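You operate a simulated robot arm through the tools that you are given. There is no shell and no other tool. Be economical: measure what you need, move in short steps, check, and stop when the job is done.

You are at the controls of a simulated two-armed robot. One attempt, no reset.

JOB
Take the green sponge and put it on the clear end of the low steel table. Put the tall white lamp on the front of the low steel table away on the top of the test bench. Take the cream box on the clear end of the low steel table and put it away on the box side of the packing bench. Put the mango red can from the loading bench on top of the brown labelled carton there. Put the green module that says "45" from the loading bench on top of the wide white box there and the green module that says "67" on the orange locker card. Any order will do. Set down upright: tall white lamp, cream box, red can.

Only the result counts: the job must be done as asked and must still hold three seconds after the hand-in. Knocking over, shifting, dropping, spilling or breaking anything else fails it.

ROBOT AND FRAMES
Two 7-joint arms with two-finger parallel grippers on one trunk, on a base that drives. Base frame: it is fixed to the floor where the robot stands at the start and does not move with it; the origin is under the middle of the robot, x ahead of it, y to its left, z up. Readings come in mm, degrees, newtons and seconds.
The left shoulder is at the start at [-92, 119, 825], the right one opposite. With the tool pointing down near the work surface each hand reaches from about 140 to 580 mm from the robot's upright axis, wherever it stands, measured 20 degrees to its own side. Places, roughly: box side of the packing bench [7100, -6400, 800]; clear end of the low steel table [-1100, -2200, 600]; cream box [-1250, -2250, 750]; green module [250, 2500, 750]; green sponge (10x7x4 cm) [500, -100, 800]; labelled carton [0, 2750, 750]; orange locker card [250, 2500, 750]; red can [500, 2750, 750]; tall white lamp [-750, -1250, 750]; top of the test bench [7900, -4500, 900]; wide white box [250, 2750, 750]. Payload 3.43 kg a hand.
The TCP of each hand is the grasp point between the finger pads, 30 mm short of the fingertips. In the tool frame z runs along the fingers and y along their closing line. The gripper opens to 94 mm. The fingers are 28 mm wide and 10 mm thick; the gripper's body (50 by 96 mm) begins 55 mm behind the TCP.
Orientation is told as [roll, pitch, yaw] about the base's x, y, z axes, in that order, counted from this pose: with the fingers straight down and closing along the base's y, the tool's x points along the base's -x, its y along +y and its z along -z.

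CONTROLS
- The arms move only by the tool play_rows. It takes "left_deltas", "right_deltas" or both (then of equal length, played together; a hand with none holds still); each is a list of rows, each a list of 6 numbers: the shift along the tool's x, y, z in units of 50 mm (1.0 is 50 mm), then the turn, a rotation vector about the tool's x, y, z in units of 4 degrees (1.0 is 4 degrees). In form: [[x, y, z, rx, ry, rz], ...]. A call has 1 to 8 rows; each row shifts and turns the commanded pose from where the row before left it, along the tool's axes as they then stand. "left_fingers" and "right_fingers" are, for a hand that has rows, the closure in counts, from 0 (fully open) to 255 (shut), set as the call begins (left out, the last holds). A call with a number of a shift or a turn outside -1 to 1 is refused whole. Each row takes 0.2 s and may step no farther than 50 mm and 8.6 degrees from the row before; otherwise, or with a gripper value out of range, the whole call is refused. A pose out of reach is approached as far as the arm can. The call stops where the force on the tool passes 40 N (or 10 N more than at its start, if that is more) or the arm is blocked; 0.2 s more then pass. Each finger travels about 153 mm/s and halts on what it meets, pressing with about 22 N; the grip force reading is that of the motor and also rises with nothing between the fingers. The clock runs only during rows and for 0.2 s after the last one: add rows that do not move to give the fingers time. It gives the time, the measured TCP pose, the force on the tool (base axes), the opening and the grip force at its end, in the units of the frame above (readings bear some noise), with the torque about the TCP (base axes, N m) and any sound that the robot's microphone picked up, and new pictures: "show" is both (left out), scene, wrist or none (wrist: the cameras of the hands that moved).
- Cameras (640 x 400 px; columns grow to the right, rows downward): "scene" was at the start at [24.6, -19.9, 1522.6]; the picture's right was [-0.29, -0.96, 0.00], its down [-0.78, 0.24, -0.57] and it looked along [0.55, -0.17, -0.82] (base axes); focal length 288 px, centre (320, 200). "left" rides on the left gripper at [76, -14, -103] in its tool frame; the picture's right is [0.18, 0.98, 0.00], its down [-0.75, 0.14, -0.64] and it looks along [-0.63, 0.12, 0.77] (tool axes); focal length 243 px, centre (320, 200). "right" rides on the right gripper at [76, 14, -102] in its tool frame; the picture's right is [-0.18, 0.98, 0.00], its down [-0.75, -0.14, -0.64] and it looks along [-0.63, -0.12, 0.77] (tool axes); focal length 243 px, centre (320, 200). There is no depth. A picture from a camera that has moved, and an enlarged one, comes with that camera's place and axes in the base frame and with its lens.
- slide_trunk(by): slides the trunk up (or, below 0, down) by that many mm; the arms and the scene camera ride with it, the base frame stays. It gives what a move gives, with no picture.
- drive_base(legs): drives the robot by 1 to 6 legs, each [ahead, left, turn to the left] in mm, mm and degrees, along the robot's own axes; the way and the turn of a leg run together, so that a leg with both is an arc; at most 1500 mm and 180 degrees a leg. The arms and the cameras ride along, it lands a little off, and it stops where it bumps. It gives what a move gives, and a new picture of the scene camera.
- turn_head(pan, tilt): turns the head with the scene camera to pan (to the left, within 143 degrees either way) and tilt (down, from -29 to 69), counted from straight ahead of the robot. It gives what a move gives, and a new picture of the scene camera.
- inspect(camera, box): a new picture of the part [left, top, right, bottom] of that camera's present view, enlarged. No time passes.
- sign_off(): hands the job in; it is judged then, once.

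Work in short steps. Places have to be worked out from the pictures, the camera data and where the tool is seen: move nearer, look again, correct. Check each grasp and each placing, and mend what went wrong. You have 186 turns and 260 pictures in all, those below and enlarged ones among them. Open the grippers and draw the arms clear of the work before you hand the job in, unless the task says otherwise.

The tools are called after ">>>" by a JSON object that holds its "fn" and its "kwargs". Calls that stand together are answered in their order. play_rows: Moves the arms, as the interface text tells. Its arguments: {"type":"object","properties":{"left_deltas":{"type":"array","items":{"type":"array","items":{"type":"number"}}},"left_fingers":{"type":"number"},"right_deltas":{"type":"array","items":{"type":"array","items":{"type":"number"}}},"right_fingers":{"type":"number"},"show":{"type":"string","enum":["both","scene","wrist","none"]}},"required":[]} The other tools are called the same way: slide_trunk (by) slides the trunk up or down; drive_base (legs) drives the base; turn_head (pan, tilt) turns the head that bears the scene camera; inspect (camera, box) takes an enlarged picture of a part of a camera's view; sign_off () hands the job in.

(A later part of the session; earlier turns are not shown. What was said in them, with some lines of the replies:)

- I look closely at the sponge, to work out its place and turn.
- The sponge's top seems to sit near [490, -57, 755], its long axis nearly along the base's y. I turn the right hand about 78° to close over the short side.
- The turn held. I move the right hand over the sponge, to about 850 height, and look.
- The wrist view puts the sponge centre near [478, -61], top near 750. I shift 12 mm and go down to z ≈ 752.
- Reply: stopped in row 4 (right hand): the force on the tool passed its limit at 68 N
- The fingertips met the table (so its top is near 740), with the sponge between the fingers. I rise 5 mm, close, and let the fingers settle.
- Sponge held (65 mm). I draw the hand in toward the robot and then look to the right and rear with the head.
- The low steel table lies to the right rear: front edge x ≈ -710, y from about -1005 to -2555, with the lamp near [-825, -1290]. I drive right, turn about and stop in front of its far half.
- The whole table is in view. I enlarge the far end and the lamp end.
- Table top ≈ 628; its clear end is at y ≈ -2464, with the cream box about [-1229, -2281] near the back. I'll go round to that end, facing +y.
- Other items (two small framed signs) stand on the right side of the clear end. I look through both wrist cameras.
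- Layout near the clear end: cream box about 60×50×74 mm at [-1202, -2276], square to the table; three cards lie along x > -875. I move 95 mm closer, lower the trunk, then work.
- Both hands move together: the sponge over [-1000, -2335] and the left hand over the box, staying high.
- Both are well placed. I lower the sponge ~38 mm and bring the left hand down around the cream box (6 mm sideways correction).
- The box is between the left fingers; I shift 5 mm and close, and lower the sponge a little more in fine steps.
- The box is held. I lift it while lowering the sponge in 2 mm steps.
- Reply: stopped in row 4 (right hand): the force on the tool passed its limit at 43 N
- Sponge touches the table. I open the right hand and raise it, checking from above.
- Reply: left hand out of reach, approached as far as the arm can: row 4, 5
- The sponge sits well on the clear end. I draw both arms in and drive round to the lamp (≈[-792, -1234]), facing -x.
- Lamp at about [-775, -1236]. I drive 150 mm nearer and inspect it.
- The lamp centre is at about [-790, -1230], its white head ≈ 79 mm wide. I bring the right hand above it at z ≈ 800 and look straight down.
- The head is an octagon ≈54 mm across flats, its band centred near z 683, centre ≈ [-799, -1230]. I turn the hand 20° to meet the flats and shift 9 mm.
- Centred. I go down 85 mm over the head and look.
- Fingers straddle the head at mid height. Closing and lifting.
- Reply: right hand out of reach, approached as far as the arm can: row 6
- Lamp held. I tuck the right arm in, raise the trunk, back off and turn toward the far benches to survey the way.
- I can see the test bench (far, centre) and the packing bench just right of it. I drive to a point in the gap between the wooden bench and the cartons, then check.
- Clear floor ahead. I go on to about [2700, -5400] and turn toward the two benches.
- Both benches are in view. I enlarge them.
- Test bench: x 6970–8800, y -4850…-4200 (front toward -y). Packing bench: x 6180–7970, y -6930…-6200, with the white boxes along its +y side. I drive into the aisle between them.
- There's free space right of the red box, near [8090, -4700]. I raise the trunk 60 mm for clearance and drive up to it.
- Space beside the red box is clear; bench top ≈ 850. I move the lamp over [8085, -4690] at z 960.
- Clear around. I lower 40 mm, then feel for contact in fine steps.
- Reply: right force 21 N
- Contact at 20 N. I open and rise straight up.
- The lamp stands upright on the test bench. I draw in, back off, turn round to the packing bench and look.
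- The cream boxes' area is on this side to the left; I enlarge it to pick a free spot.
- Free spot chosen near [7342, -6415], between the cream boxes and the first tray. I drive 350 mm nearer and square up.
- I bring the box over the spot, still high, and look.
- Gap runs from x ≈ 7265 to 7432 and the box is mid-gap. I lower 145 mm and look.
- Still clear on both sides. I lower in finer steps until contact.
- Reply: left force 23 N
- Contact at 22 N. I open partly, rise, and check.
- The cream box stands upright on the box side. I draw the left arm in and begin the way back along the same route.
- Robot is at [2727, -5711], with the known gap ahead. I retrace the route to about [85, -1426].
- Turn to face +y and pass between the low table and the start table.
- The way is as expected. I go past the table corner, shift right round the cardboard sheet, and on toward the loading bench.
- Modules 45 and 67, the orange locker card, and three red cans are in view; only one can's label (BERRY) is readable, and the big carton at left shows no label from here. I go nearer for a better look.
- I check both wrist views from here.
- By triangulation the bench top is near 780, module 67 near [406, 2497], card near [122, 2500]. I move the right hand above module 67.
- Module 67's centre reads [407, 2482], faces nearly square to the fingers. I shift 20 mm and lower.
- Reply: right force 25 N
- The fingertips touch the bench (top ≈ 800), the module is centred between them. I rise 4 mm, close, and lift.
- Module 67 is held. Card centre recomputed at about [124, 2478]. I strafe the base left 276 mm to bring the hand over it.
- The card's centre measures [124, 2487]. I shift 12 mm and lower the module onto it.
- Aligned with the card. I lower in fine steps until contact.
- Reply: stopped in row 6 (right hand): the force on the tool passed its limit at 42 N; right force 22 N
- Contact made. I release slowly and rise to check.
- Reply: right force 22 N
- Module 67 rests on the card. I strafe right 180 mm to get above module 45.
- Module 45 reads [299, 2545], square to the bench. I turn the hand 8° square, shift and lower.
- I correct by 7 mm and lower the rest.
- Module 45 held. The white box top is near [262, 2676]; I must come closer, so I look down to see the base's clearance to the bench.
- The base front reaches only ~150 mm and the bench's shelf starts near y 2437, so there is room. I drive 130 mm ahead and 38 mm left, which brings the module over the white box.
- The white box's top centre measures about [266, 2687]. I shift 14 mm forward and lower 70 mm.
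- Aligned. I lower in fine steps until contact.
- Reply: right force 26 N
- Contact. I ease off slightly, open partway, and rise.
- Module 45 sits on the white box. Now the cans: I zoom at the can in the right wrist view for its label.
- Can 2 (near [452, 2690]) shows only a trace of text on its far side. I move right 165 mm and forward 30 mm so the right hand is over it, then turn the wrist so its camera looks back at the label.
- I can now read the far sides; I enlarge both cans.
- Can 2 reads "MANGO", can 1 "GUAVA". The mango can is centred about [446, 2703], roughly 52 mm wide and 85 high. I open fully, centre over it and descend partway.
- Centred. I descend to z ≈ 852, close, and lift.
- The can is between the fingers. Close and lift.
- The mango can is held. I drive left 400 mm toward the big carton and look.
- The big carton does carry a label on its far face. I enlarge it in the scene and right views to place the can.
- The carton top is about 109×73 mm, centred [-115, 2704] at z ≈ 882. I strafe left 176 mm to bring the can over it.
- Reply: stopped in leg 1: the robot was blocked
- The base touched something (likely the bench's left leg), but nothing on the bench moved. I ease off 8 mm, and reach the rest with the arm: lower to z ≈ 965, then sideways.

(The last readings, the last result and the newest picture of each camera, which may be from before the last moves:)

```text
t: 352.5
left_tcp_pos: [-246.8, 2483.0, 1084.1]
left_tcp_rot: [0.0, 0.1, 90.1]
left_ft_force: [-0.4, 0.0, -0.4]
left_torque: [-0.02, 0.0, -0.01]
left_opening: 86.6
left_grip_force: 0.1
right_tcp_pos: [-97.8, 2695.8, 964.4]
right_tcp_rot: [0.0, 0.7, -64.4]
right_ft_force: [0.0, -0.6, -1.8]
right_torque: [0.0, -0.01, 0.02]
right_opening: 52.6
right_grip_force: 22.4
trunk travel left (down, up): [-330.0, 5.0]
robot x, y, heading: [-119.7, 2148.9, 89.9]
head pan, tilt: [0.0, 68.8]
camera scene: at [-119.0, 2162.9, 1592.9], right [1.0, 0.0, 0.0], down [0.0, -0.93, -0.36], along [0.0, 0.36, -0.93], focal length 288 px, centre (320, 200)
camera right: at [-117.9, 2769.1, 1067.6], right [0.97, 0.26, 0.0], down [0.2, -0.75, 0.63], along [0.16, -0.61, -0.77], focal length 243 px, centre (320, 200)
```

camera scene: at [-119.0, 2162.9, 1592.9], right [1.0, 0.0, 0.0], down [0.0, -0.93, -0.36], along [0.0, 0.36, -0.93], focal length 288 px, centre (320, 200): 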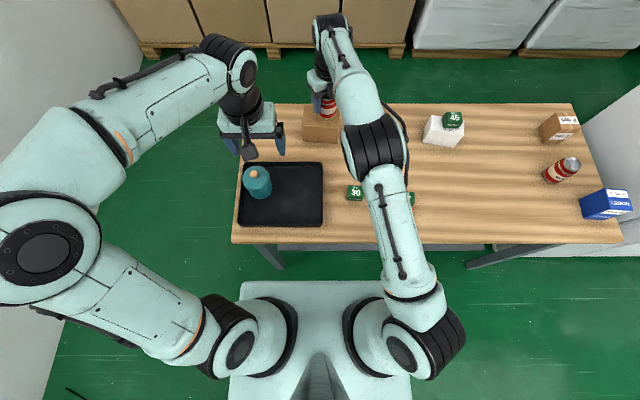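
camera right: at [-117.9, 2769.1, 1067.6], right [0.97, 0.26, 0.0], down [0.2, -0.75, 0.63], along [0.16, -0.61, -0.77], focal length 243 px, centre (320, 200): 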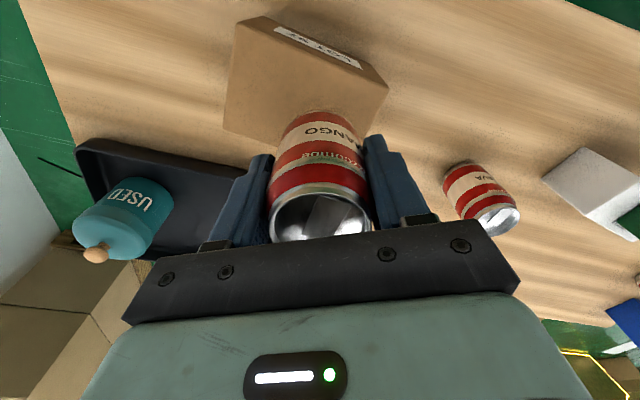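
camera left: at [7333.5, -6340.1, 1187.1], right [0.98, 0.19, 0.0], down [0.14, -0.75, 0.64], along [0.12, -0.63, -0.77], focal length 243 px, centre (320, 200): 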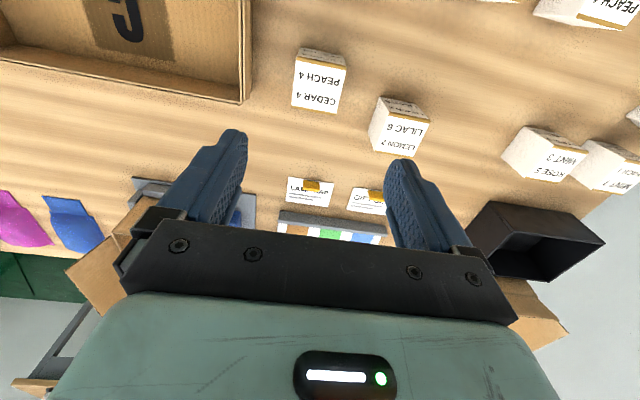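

The arm reaches. I shift 15 mm more to centre, then lower toward the carton top in fine steps.

>>> {"fn": "play_rows", "kwargs": {"right_deltas": [[0.25, -0.21, 0, 0, 0, 0], [0, 0, 0.2, 0, 0, 0], [0, 0, 0.12, 0, 0, 0], [0, 0, 0.05, 0, 0, 0], [0, 0, 0.05, 0, 0, 0], [0, 0, 0.05, 0, 0, 0], [0, 0, 0.05, 0, 0, 0]], "show": "both"}}

```text
t: 354.1
left_tcp_pos: [-245.7, 2483.1, 1084.3]
left_tcp_rot: [0.0, 0.0, 90.0]
left_ft_force: [0.2, 0.0, 0.3]
left_torque: [0.0, 0.03, 0.01]
left_opening: 86.5
left_grip_force: 0.2
right_tcp_pos: [-110.8, 2705.7, 941.9]
right_tcp_rot: [0.0, 0.7, -64.4]
right_ft_force: [0.1, 0.0, -1.0]
right_torque: [0.0, -0.02, 0.01]
right_opening: 52.6
right_grip_force: 21.9
trunk travel left (down, up): [-330.0, 5.0]
robot x, y, heading: [-119.9, 2150.6, 89.7]
head pan, tilt: [0.0, 68.8]
camera scene: at [-117.9, 2162.9, 1592.9], right [1.0, 0.0, 0.0], down [0.0, -0.93, -0.36], along [0.0, 0.36, -0.93], focal length 288 px, centre (320, 200)
camera right: at [-131.3, 2779.7, 1045.3], right [0.97, 0.26, 0.0], down [0.2, -0.75, 0.63], along [0.16, -0.61, -0.77], focal length 243 px, centre (320, 200)
```

scene: 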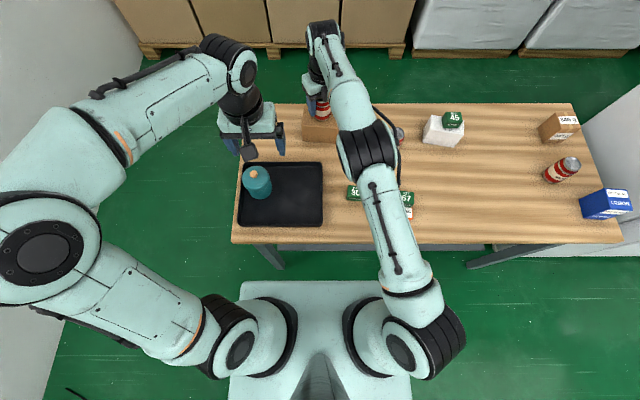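
right: 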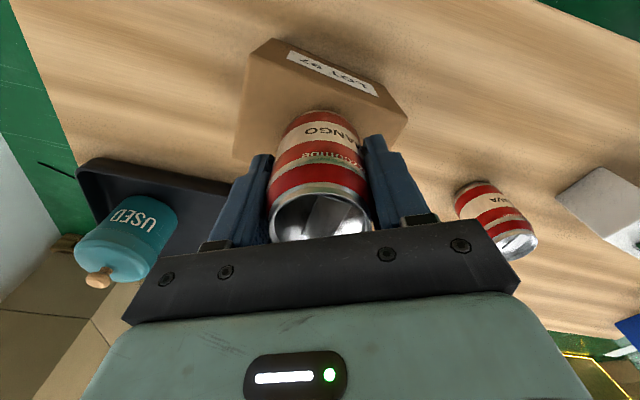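

The label reads "LOT 87"; the can is centred over the carton. I lower further until contact.

>>> {"fn": "play_rows", "kwargs": {"right_deltas": [[0, 0, 0.05, 0, 0, 0], [0, 0, 0.05, 0, 0, 0], [0, 0, 0.05, 0, 0, 0], [0, 0, 0.05, 0, 0, 0], [0, 0, 0.05, 0, 0, 0], [0, 0, 0.05, 0, 0, 0]], "show": "none"}}

```text
t: 355.5
left_tcp_pos: [-246.1, 2482.4, 1084.1]
left_tcp_rot: [0.0, -0.2, 90.1]
left_ft_force: [0.5, 0.1, 1.0]
left_torque: [-0.03, -0.01, -0.02]
left_opening: 86.5
left_grip_force: 0.1
right_tcp_pos: [-112.8, 2705.6, 926.9]
right_tcp_rot: [0.0, 0.9, -64.4]
right_ft_force: [0.1, 2.5, 17.8]
right_torque: [-0.08, -0.09, -0.12]
right_opening: 53.2
right_grip_force: 22.0
trunk travel left (down, up): [-330.0, 5.0]
robot x, y, heading: [-119.5, 2149.0, 89.9]
head pan, tilt: [0.0, 68.8]
```

Contact at 18 N. I open and rise straight up.

>>> {"fn": "play_rows", "kwargs": {"right_deltas": [[0, 0, -0.03, 0, 0, 0], [0, 0, 0, 0, 0, 0]], "show": "none"}}

>>> {"fn": "play_rows", "kwargs": {"right_deltas": [[0, 0, 0, 0, 0, 0], [0, 0, 0, 0, 0, 0], [0, 0, 0, 0, 0, 0]], "right_fingers": 0, "show": "none"}}

>>> {"fn": "play_rows", "kwargs": {"right_deltas": [[0, 0, -0.4, 0, 0, 0], [0, 0, -0.8, 0, 0, 0], [0, 0, -0.8, 0, 0, 0], [0, 0, -0.5, 0, 0, 0]], "show": "both"}}

```text
t: 356.1
left_tcp_pos: [-246.6, 2483.0, 1083.4]
left_tcp_rot: [0.0, -0.1, 90.1]
left_ft_force: [0.5, 0.7, -1.0]
left_torque: [0.01, 0.01, 0.0]
left_opening: 86.8
left_grip_force: 0.0
right_tcp_pos: [-111.5, 2705.0, 927.0]
right_tcp_rot: [-0.1, 0.6, -64.2]
right_ft_force: [-2.5, 1.7, 6.6]
right_torque: [0.17, 0.1, 0.04]
right_opening: 52.5
right_grip_force: 21.9
trunk travel left (down, up): [-330.0, 5.0]
robot x, y, heading: [-116.8, 2149.5, 89.9]
head pan, tilt: [0.0, 68.8]
```

```text
t: 356.9
left_tcp_pos: [-245.2, 2482.5, 1083.1]
left_tcp_rot: [0.0, -0.1, 90.0]
left_ft_force: [-0.3, 0.4, -0.7]
left_torque: [-0.02, 0.02, -0.02]
left_opening: 86.9
left_grip_force: 0.0
right_tcp_pos: [-110.9, 2705.9, 927.9]
right_tcp_rot: [0.0, 0.7, -64.4]
right_ft_force: [0.0, 0.4, 0.0]
right_torque: [-0.03, -0.01, -0.04]
right_opening: 94.0
right_grip_force: 0.1
trunk travel left (down, up): [-330.0, 5.0]
robot x, y, heading: [-120.1, 2150.7, 89.8]
head pan, tilt: [0.0, 68.8]
```

```text
t: 357.9
left_tcp_pos: [-246.5, 2482.1, 1083.9]
left_tcp_rot: [0.0, -0.1, 90.1]
left_ft_force: [0.5, 0.7, -0.2]
left_torque: [0.03, 0.01, 0.01]
left_opening: 86.7
left_grip_force: 0.0
right_tcp_pos: [-110.9, 2688.4, 1049.8]
right_tcp_rot: [0.1, 0.7, -64.4]
right_ft_force: [-0.2, -0.6, 0.3]
right_torque: [-0.01, 0.02, 0.02]
right_opening: 94.0
right_grip_force: 0.1
right hand out of reach, approached as far as the arm can: row 4
trunk travel left (down, up): [-330.0, 5.0]
robot x, y, heading: [-120.1, 2149.8, 89.8]
head pan, tilt: [0.0, 68.8]
camera scene: at [-118.4, 2160.8, 1593.0], right [1.0, 0.0, 0.0], down [0.0, -0.93, -0.36], along [0.0, 0.36, -0.93], focal length 288 px, centre (320, 200)
camera right: at [-130.7, 2761.2, 1152.5], right [0.97, 0.26, 0.0], down [0.2, -0.75, 0.63], along [0.16, -0.61, -0.77], focal length 243 px, centre (320, 200)
```

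scene: 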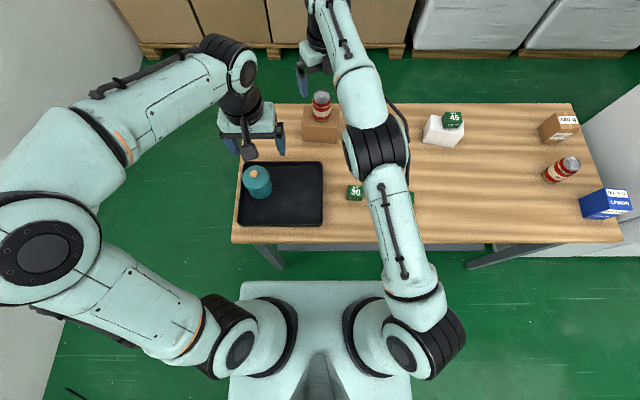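
right: 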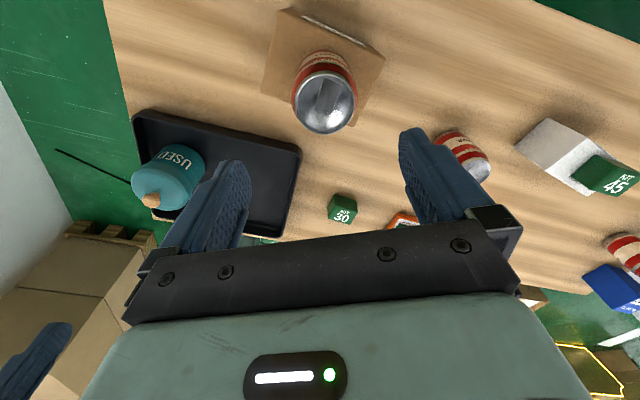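

The can stands upright on the carton. I back the robot away, arms high, and take a final look at the bench.

>>> {"fn": "drive_base", "kwargs": {"legs": [[-500, -150, 0]]}}

>>> {"fn": "turn_head", "kwargs": {"pan": 0, "tilt": 30}}

>>> {"fn": "inspect", "kwargs": {"camera": "scene", "box": [160, 180, 500, 390]}}

```text
t: 361.0
left_tcp_pos: [-99.4, 1988.8, 1083.1]
left_tcp_rot: [0.0, -0.1, 90.2]
left_ft_force: [0.0, -0.5, 0.7]
left_torque: [-0.02, -0.01, 0.0]
left_opening: 86.6
left_grip_force: 0.0
right_tcp_pos: [36.8, 2194.6, 1048.8]
right_tcp_rot: [0.0, 0.7, -64.3]
right_ft_force: [0.5, 0.6, 0.0]
right_torque: [0.01, 0.03, -0.01]
right_opening: 93.9
right_grip_force: 0.1
trunk travel left (down, up): [-330.0, 5.0]
robot x, y, heading: [27.9, 1656.5, 89.9]
head pan, tilt: [0.0, 68.8]
camera scene: at [29.3, 1668.3, 1593.0], right [1.0, 0.0, 0.0], down [0.0, -0.93, -0.36], along [0.0, 0.36, -0.93], focal length 288 px, centre (320, 200)
```

scene: 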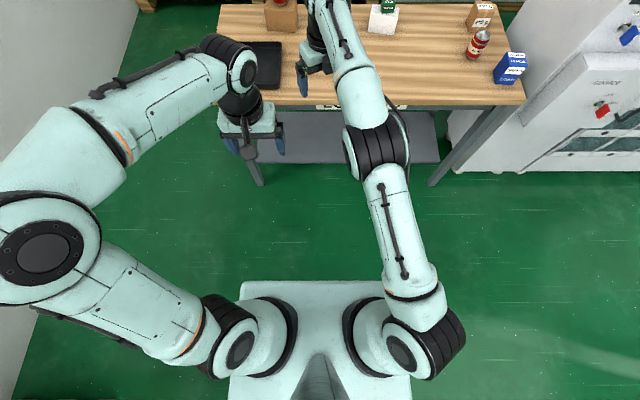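

```text
t: 362.0
left_tcp_pos: [-99.8, 1987.8, 1083.7]
left_tcp_rot: [0.0, -0.1, 90.0]
left_ft_force: [0.2, 0.8, 0.2]
left_torque: [0.01, 0.02, 0.02]
left_opening: 86.8
left_grip_force: 0.0
right_tcp_pos: [36.1, 2195.4, 1049.6]
right_tcp_rot: [0.0, 0.7, -64.4]
right_ft_force: [0.7, -0.7, -0.6]
right_torque: [-0.02, -0.03, 0.02]
right_opening: 94.2
right_grip_force: 0.0
trunk travel left (down, up): [-330.0, 5.0]
robot x, y, heading: [29.8, 1656.0, 90.0]
head pan, tilt: [0.0, 30.0]
camera scene: at [29.3, 1702.7, 1644.3], right [1.0, 0.0, 0.0], down [0.0, -0.5, -0.87], along [0.0, 0.87, -0.5], focal length 288 px, centre (320, 200)
```

scene: 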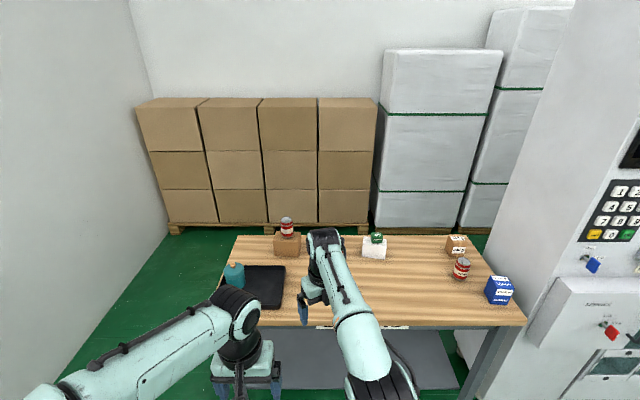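

```text
1.88 times, centred on (330, 285) of scene
camera zoom: at [29.3, 1702.7, 1644.3], right [1.0, 0.0, 0.0], down [0.0, -0.5, -0.87], along [0.0, 0.87, -0.5], focal length 542 px, centre (301, 40)
```

zoom: 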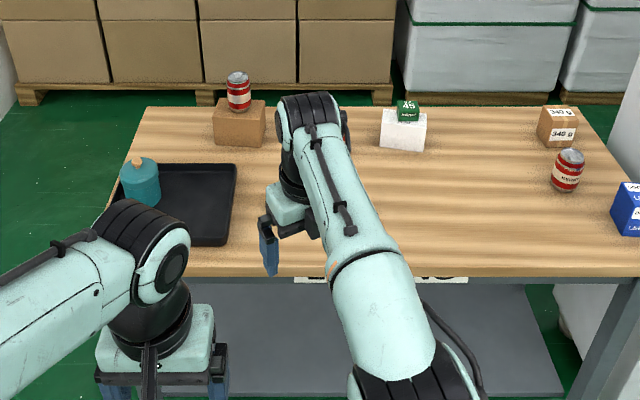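

I back a little more to clear the view and confirm module 67 on the card.

>>> {"fn": "drive_base", "kwargs": {"legs": [[-250, -250, 0]]}}

>>> {"fn": "inspect", "kwargs": {"camera": "scene", "box": [150, 180, 450, 340]}}

```text
t: 364.9
left_tcp_pos: [153.4, 1747.8, 1082.6]
left_tcp_rot: [0.0, -0.1, 90.7]
left_ft_force: [0.1, 0.2, 0.2]
left_torque: [0.03, 0.04, -0.02]
left_opening: 86.6
left_grip_force: 0.0
right_tcp_pos: [288.0, 1954.7, 1049.4]
right_tcp_rot: [0.0, 0.8, -63.8]
right_ft_force: [-0.4, 0.5, -0.7]
right_torque: [-0.02, 0.03, 0.03]
right_opening: 93.8
right_grip_force: 0.1
trunk travel left (down, up): [-330.0, 5.0]
robot x, y, heading: [283.9, 1416.2, 90.6]
head pan, tilt: [0.0, 30.0]
camera scene: at [285.4, 1462.1, 1644.4], right [1.0, 0.01, 0.0], down [0.0, -0.5, -0.87], along [-0.01, 0.87, -0.5], focal length 288 px, centre (320, 200)
```

scene: 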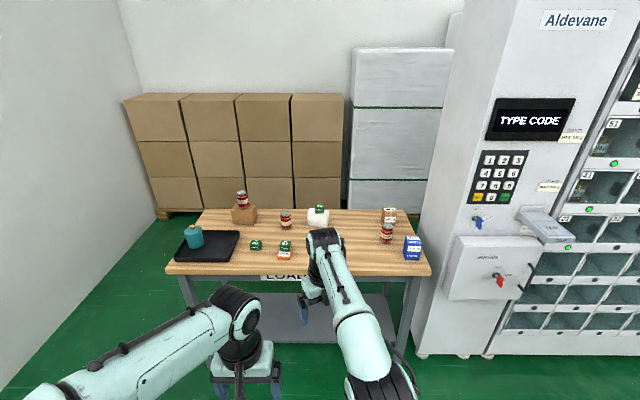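

```text
2.13 times, centred on (300, 260) of scene
camera zoom: at [285.4, 1462.1, 1644.4], right [1.0, 0.01, 0.0], down [0.0, -0.5, -0.87], along [-0.01, 0.87, -0.5], focal length 614 px, centre (363, 72)
```

zoom: 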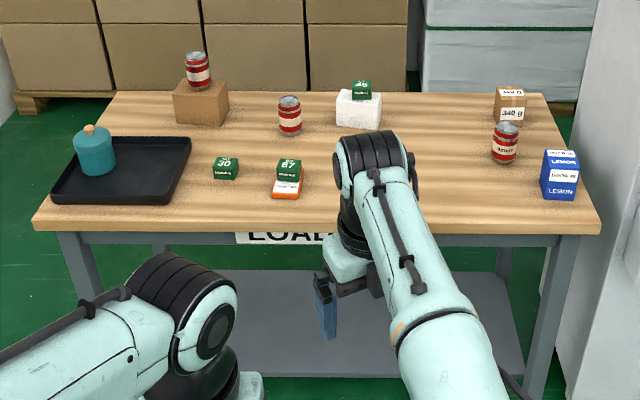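

All placements hold: 67 on the card, 45 on the white box, mango can on the carton; arms are clear and grippers open. I hand in.

>>> {"fn": "sign_off", "kwargs": {}}

```text
The job is handed in.
```

I finished all six placements and handed the job in. I haven't seen a result from the judging.

- **Green sponge:** on the clear end of the low steel table.
- **Tall white lamp:** upright on top of the test bench, to the right of the red box.
- **Cream box:** upright on the box side of the packing bench, between the other cream boxes and the first tray.
- **Mango red can:** upright on the big brown carton on the loading bench. I confirmed "MANGO" on the can and "LOT 87" on the back of the carton. A smaller brown carton marked "340 g" stands on the same bench. I used the big one because it matches the place you gave.
- **Green modules:** "45" is on the wide white box and "67" is on the orange locker card.

While positioning at the loading bench, the base bumped something, probably the bench's left leg, and stopped. Nothing on the bench appeared to move. The arms were clear of the bench and both grippers open when I handed in.
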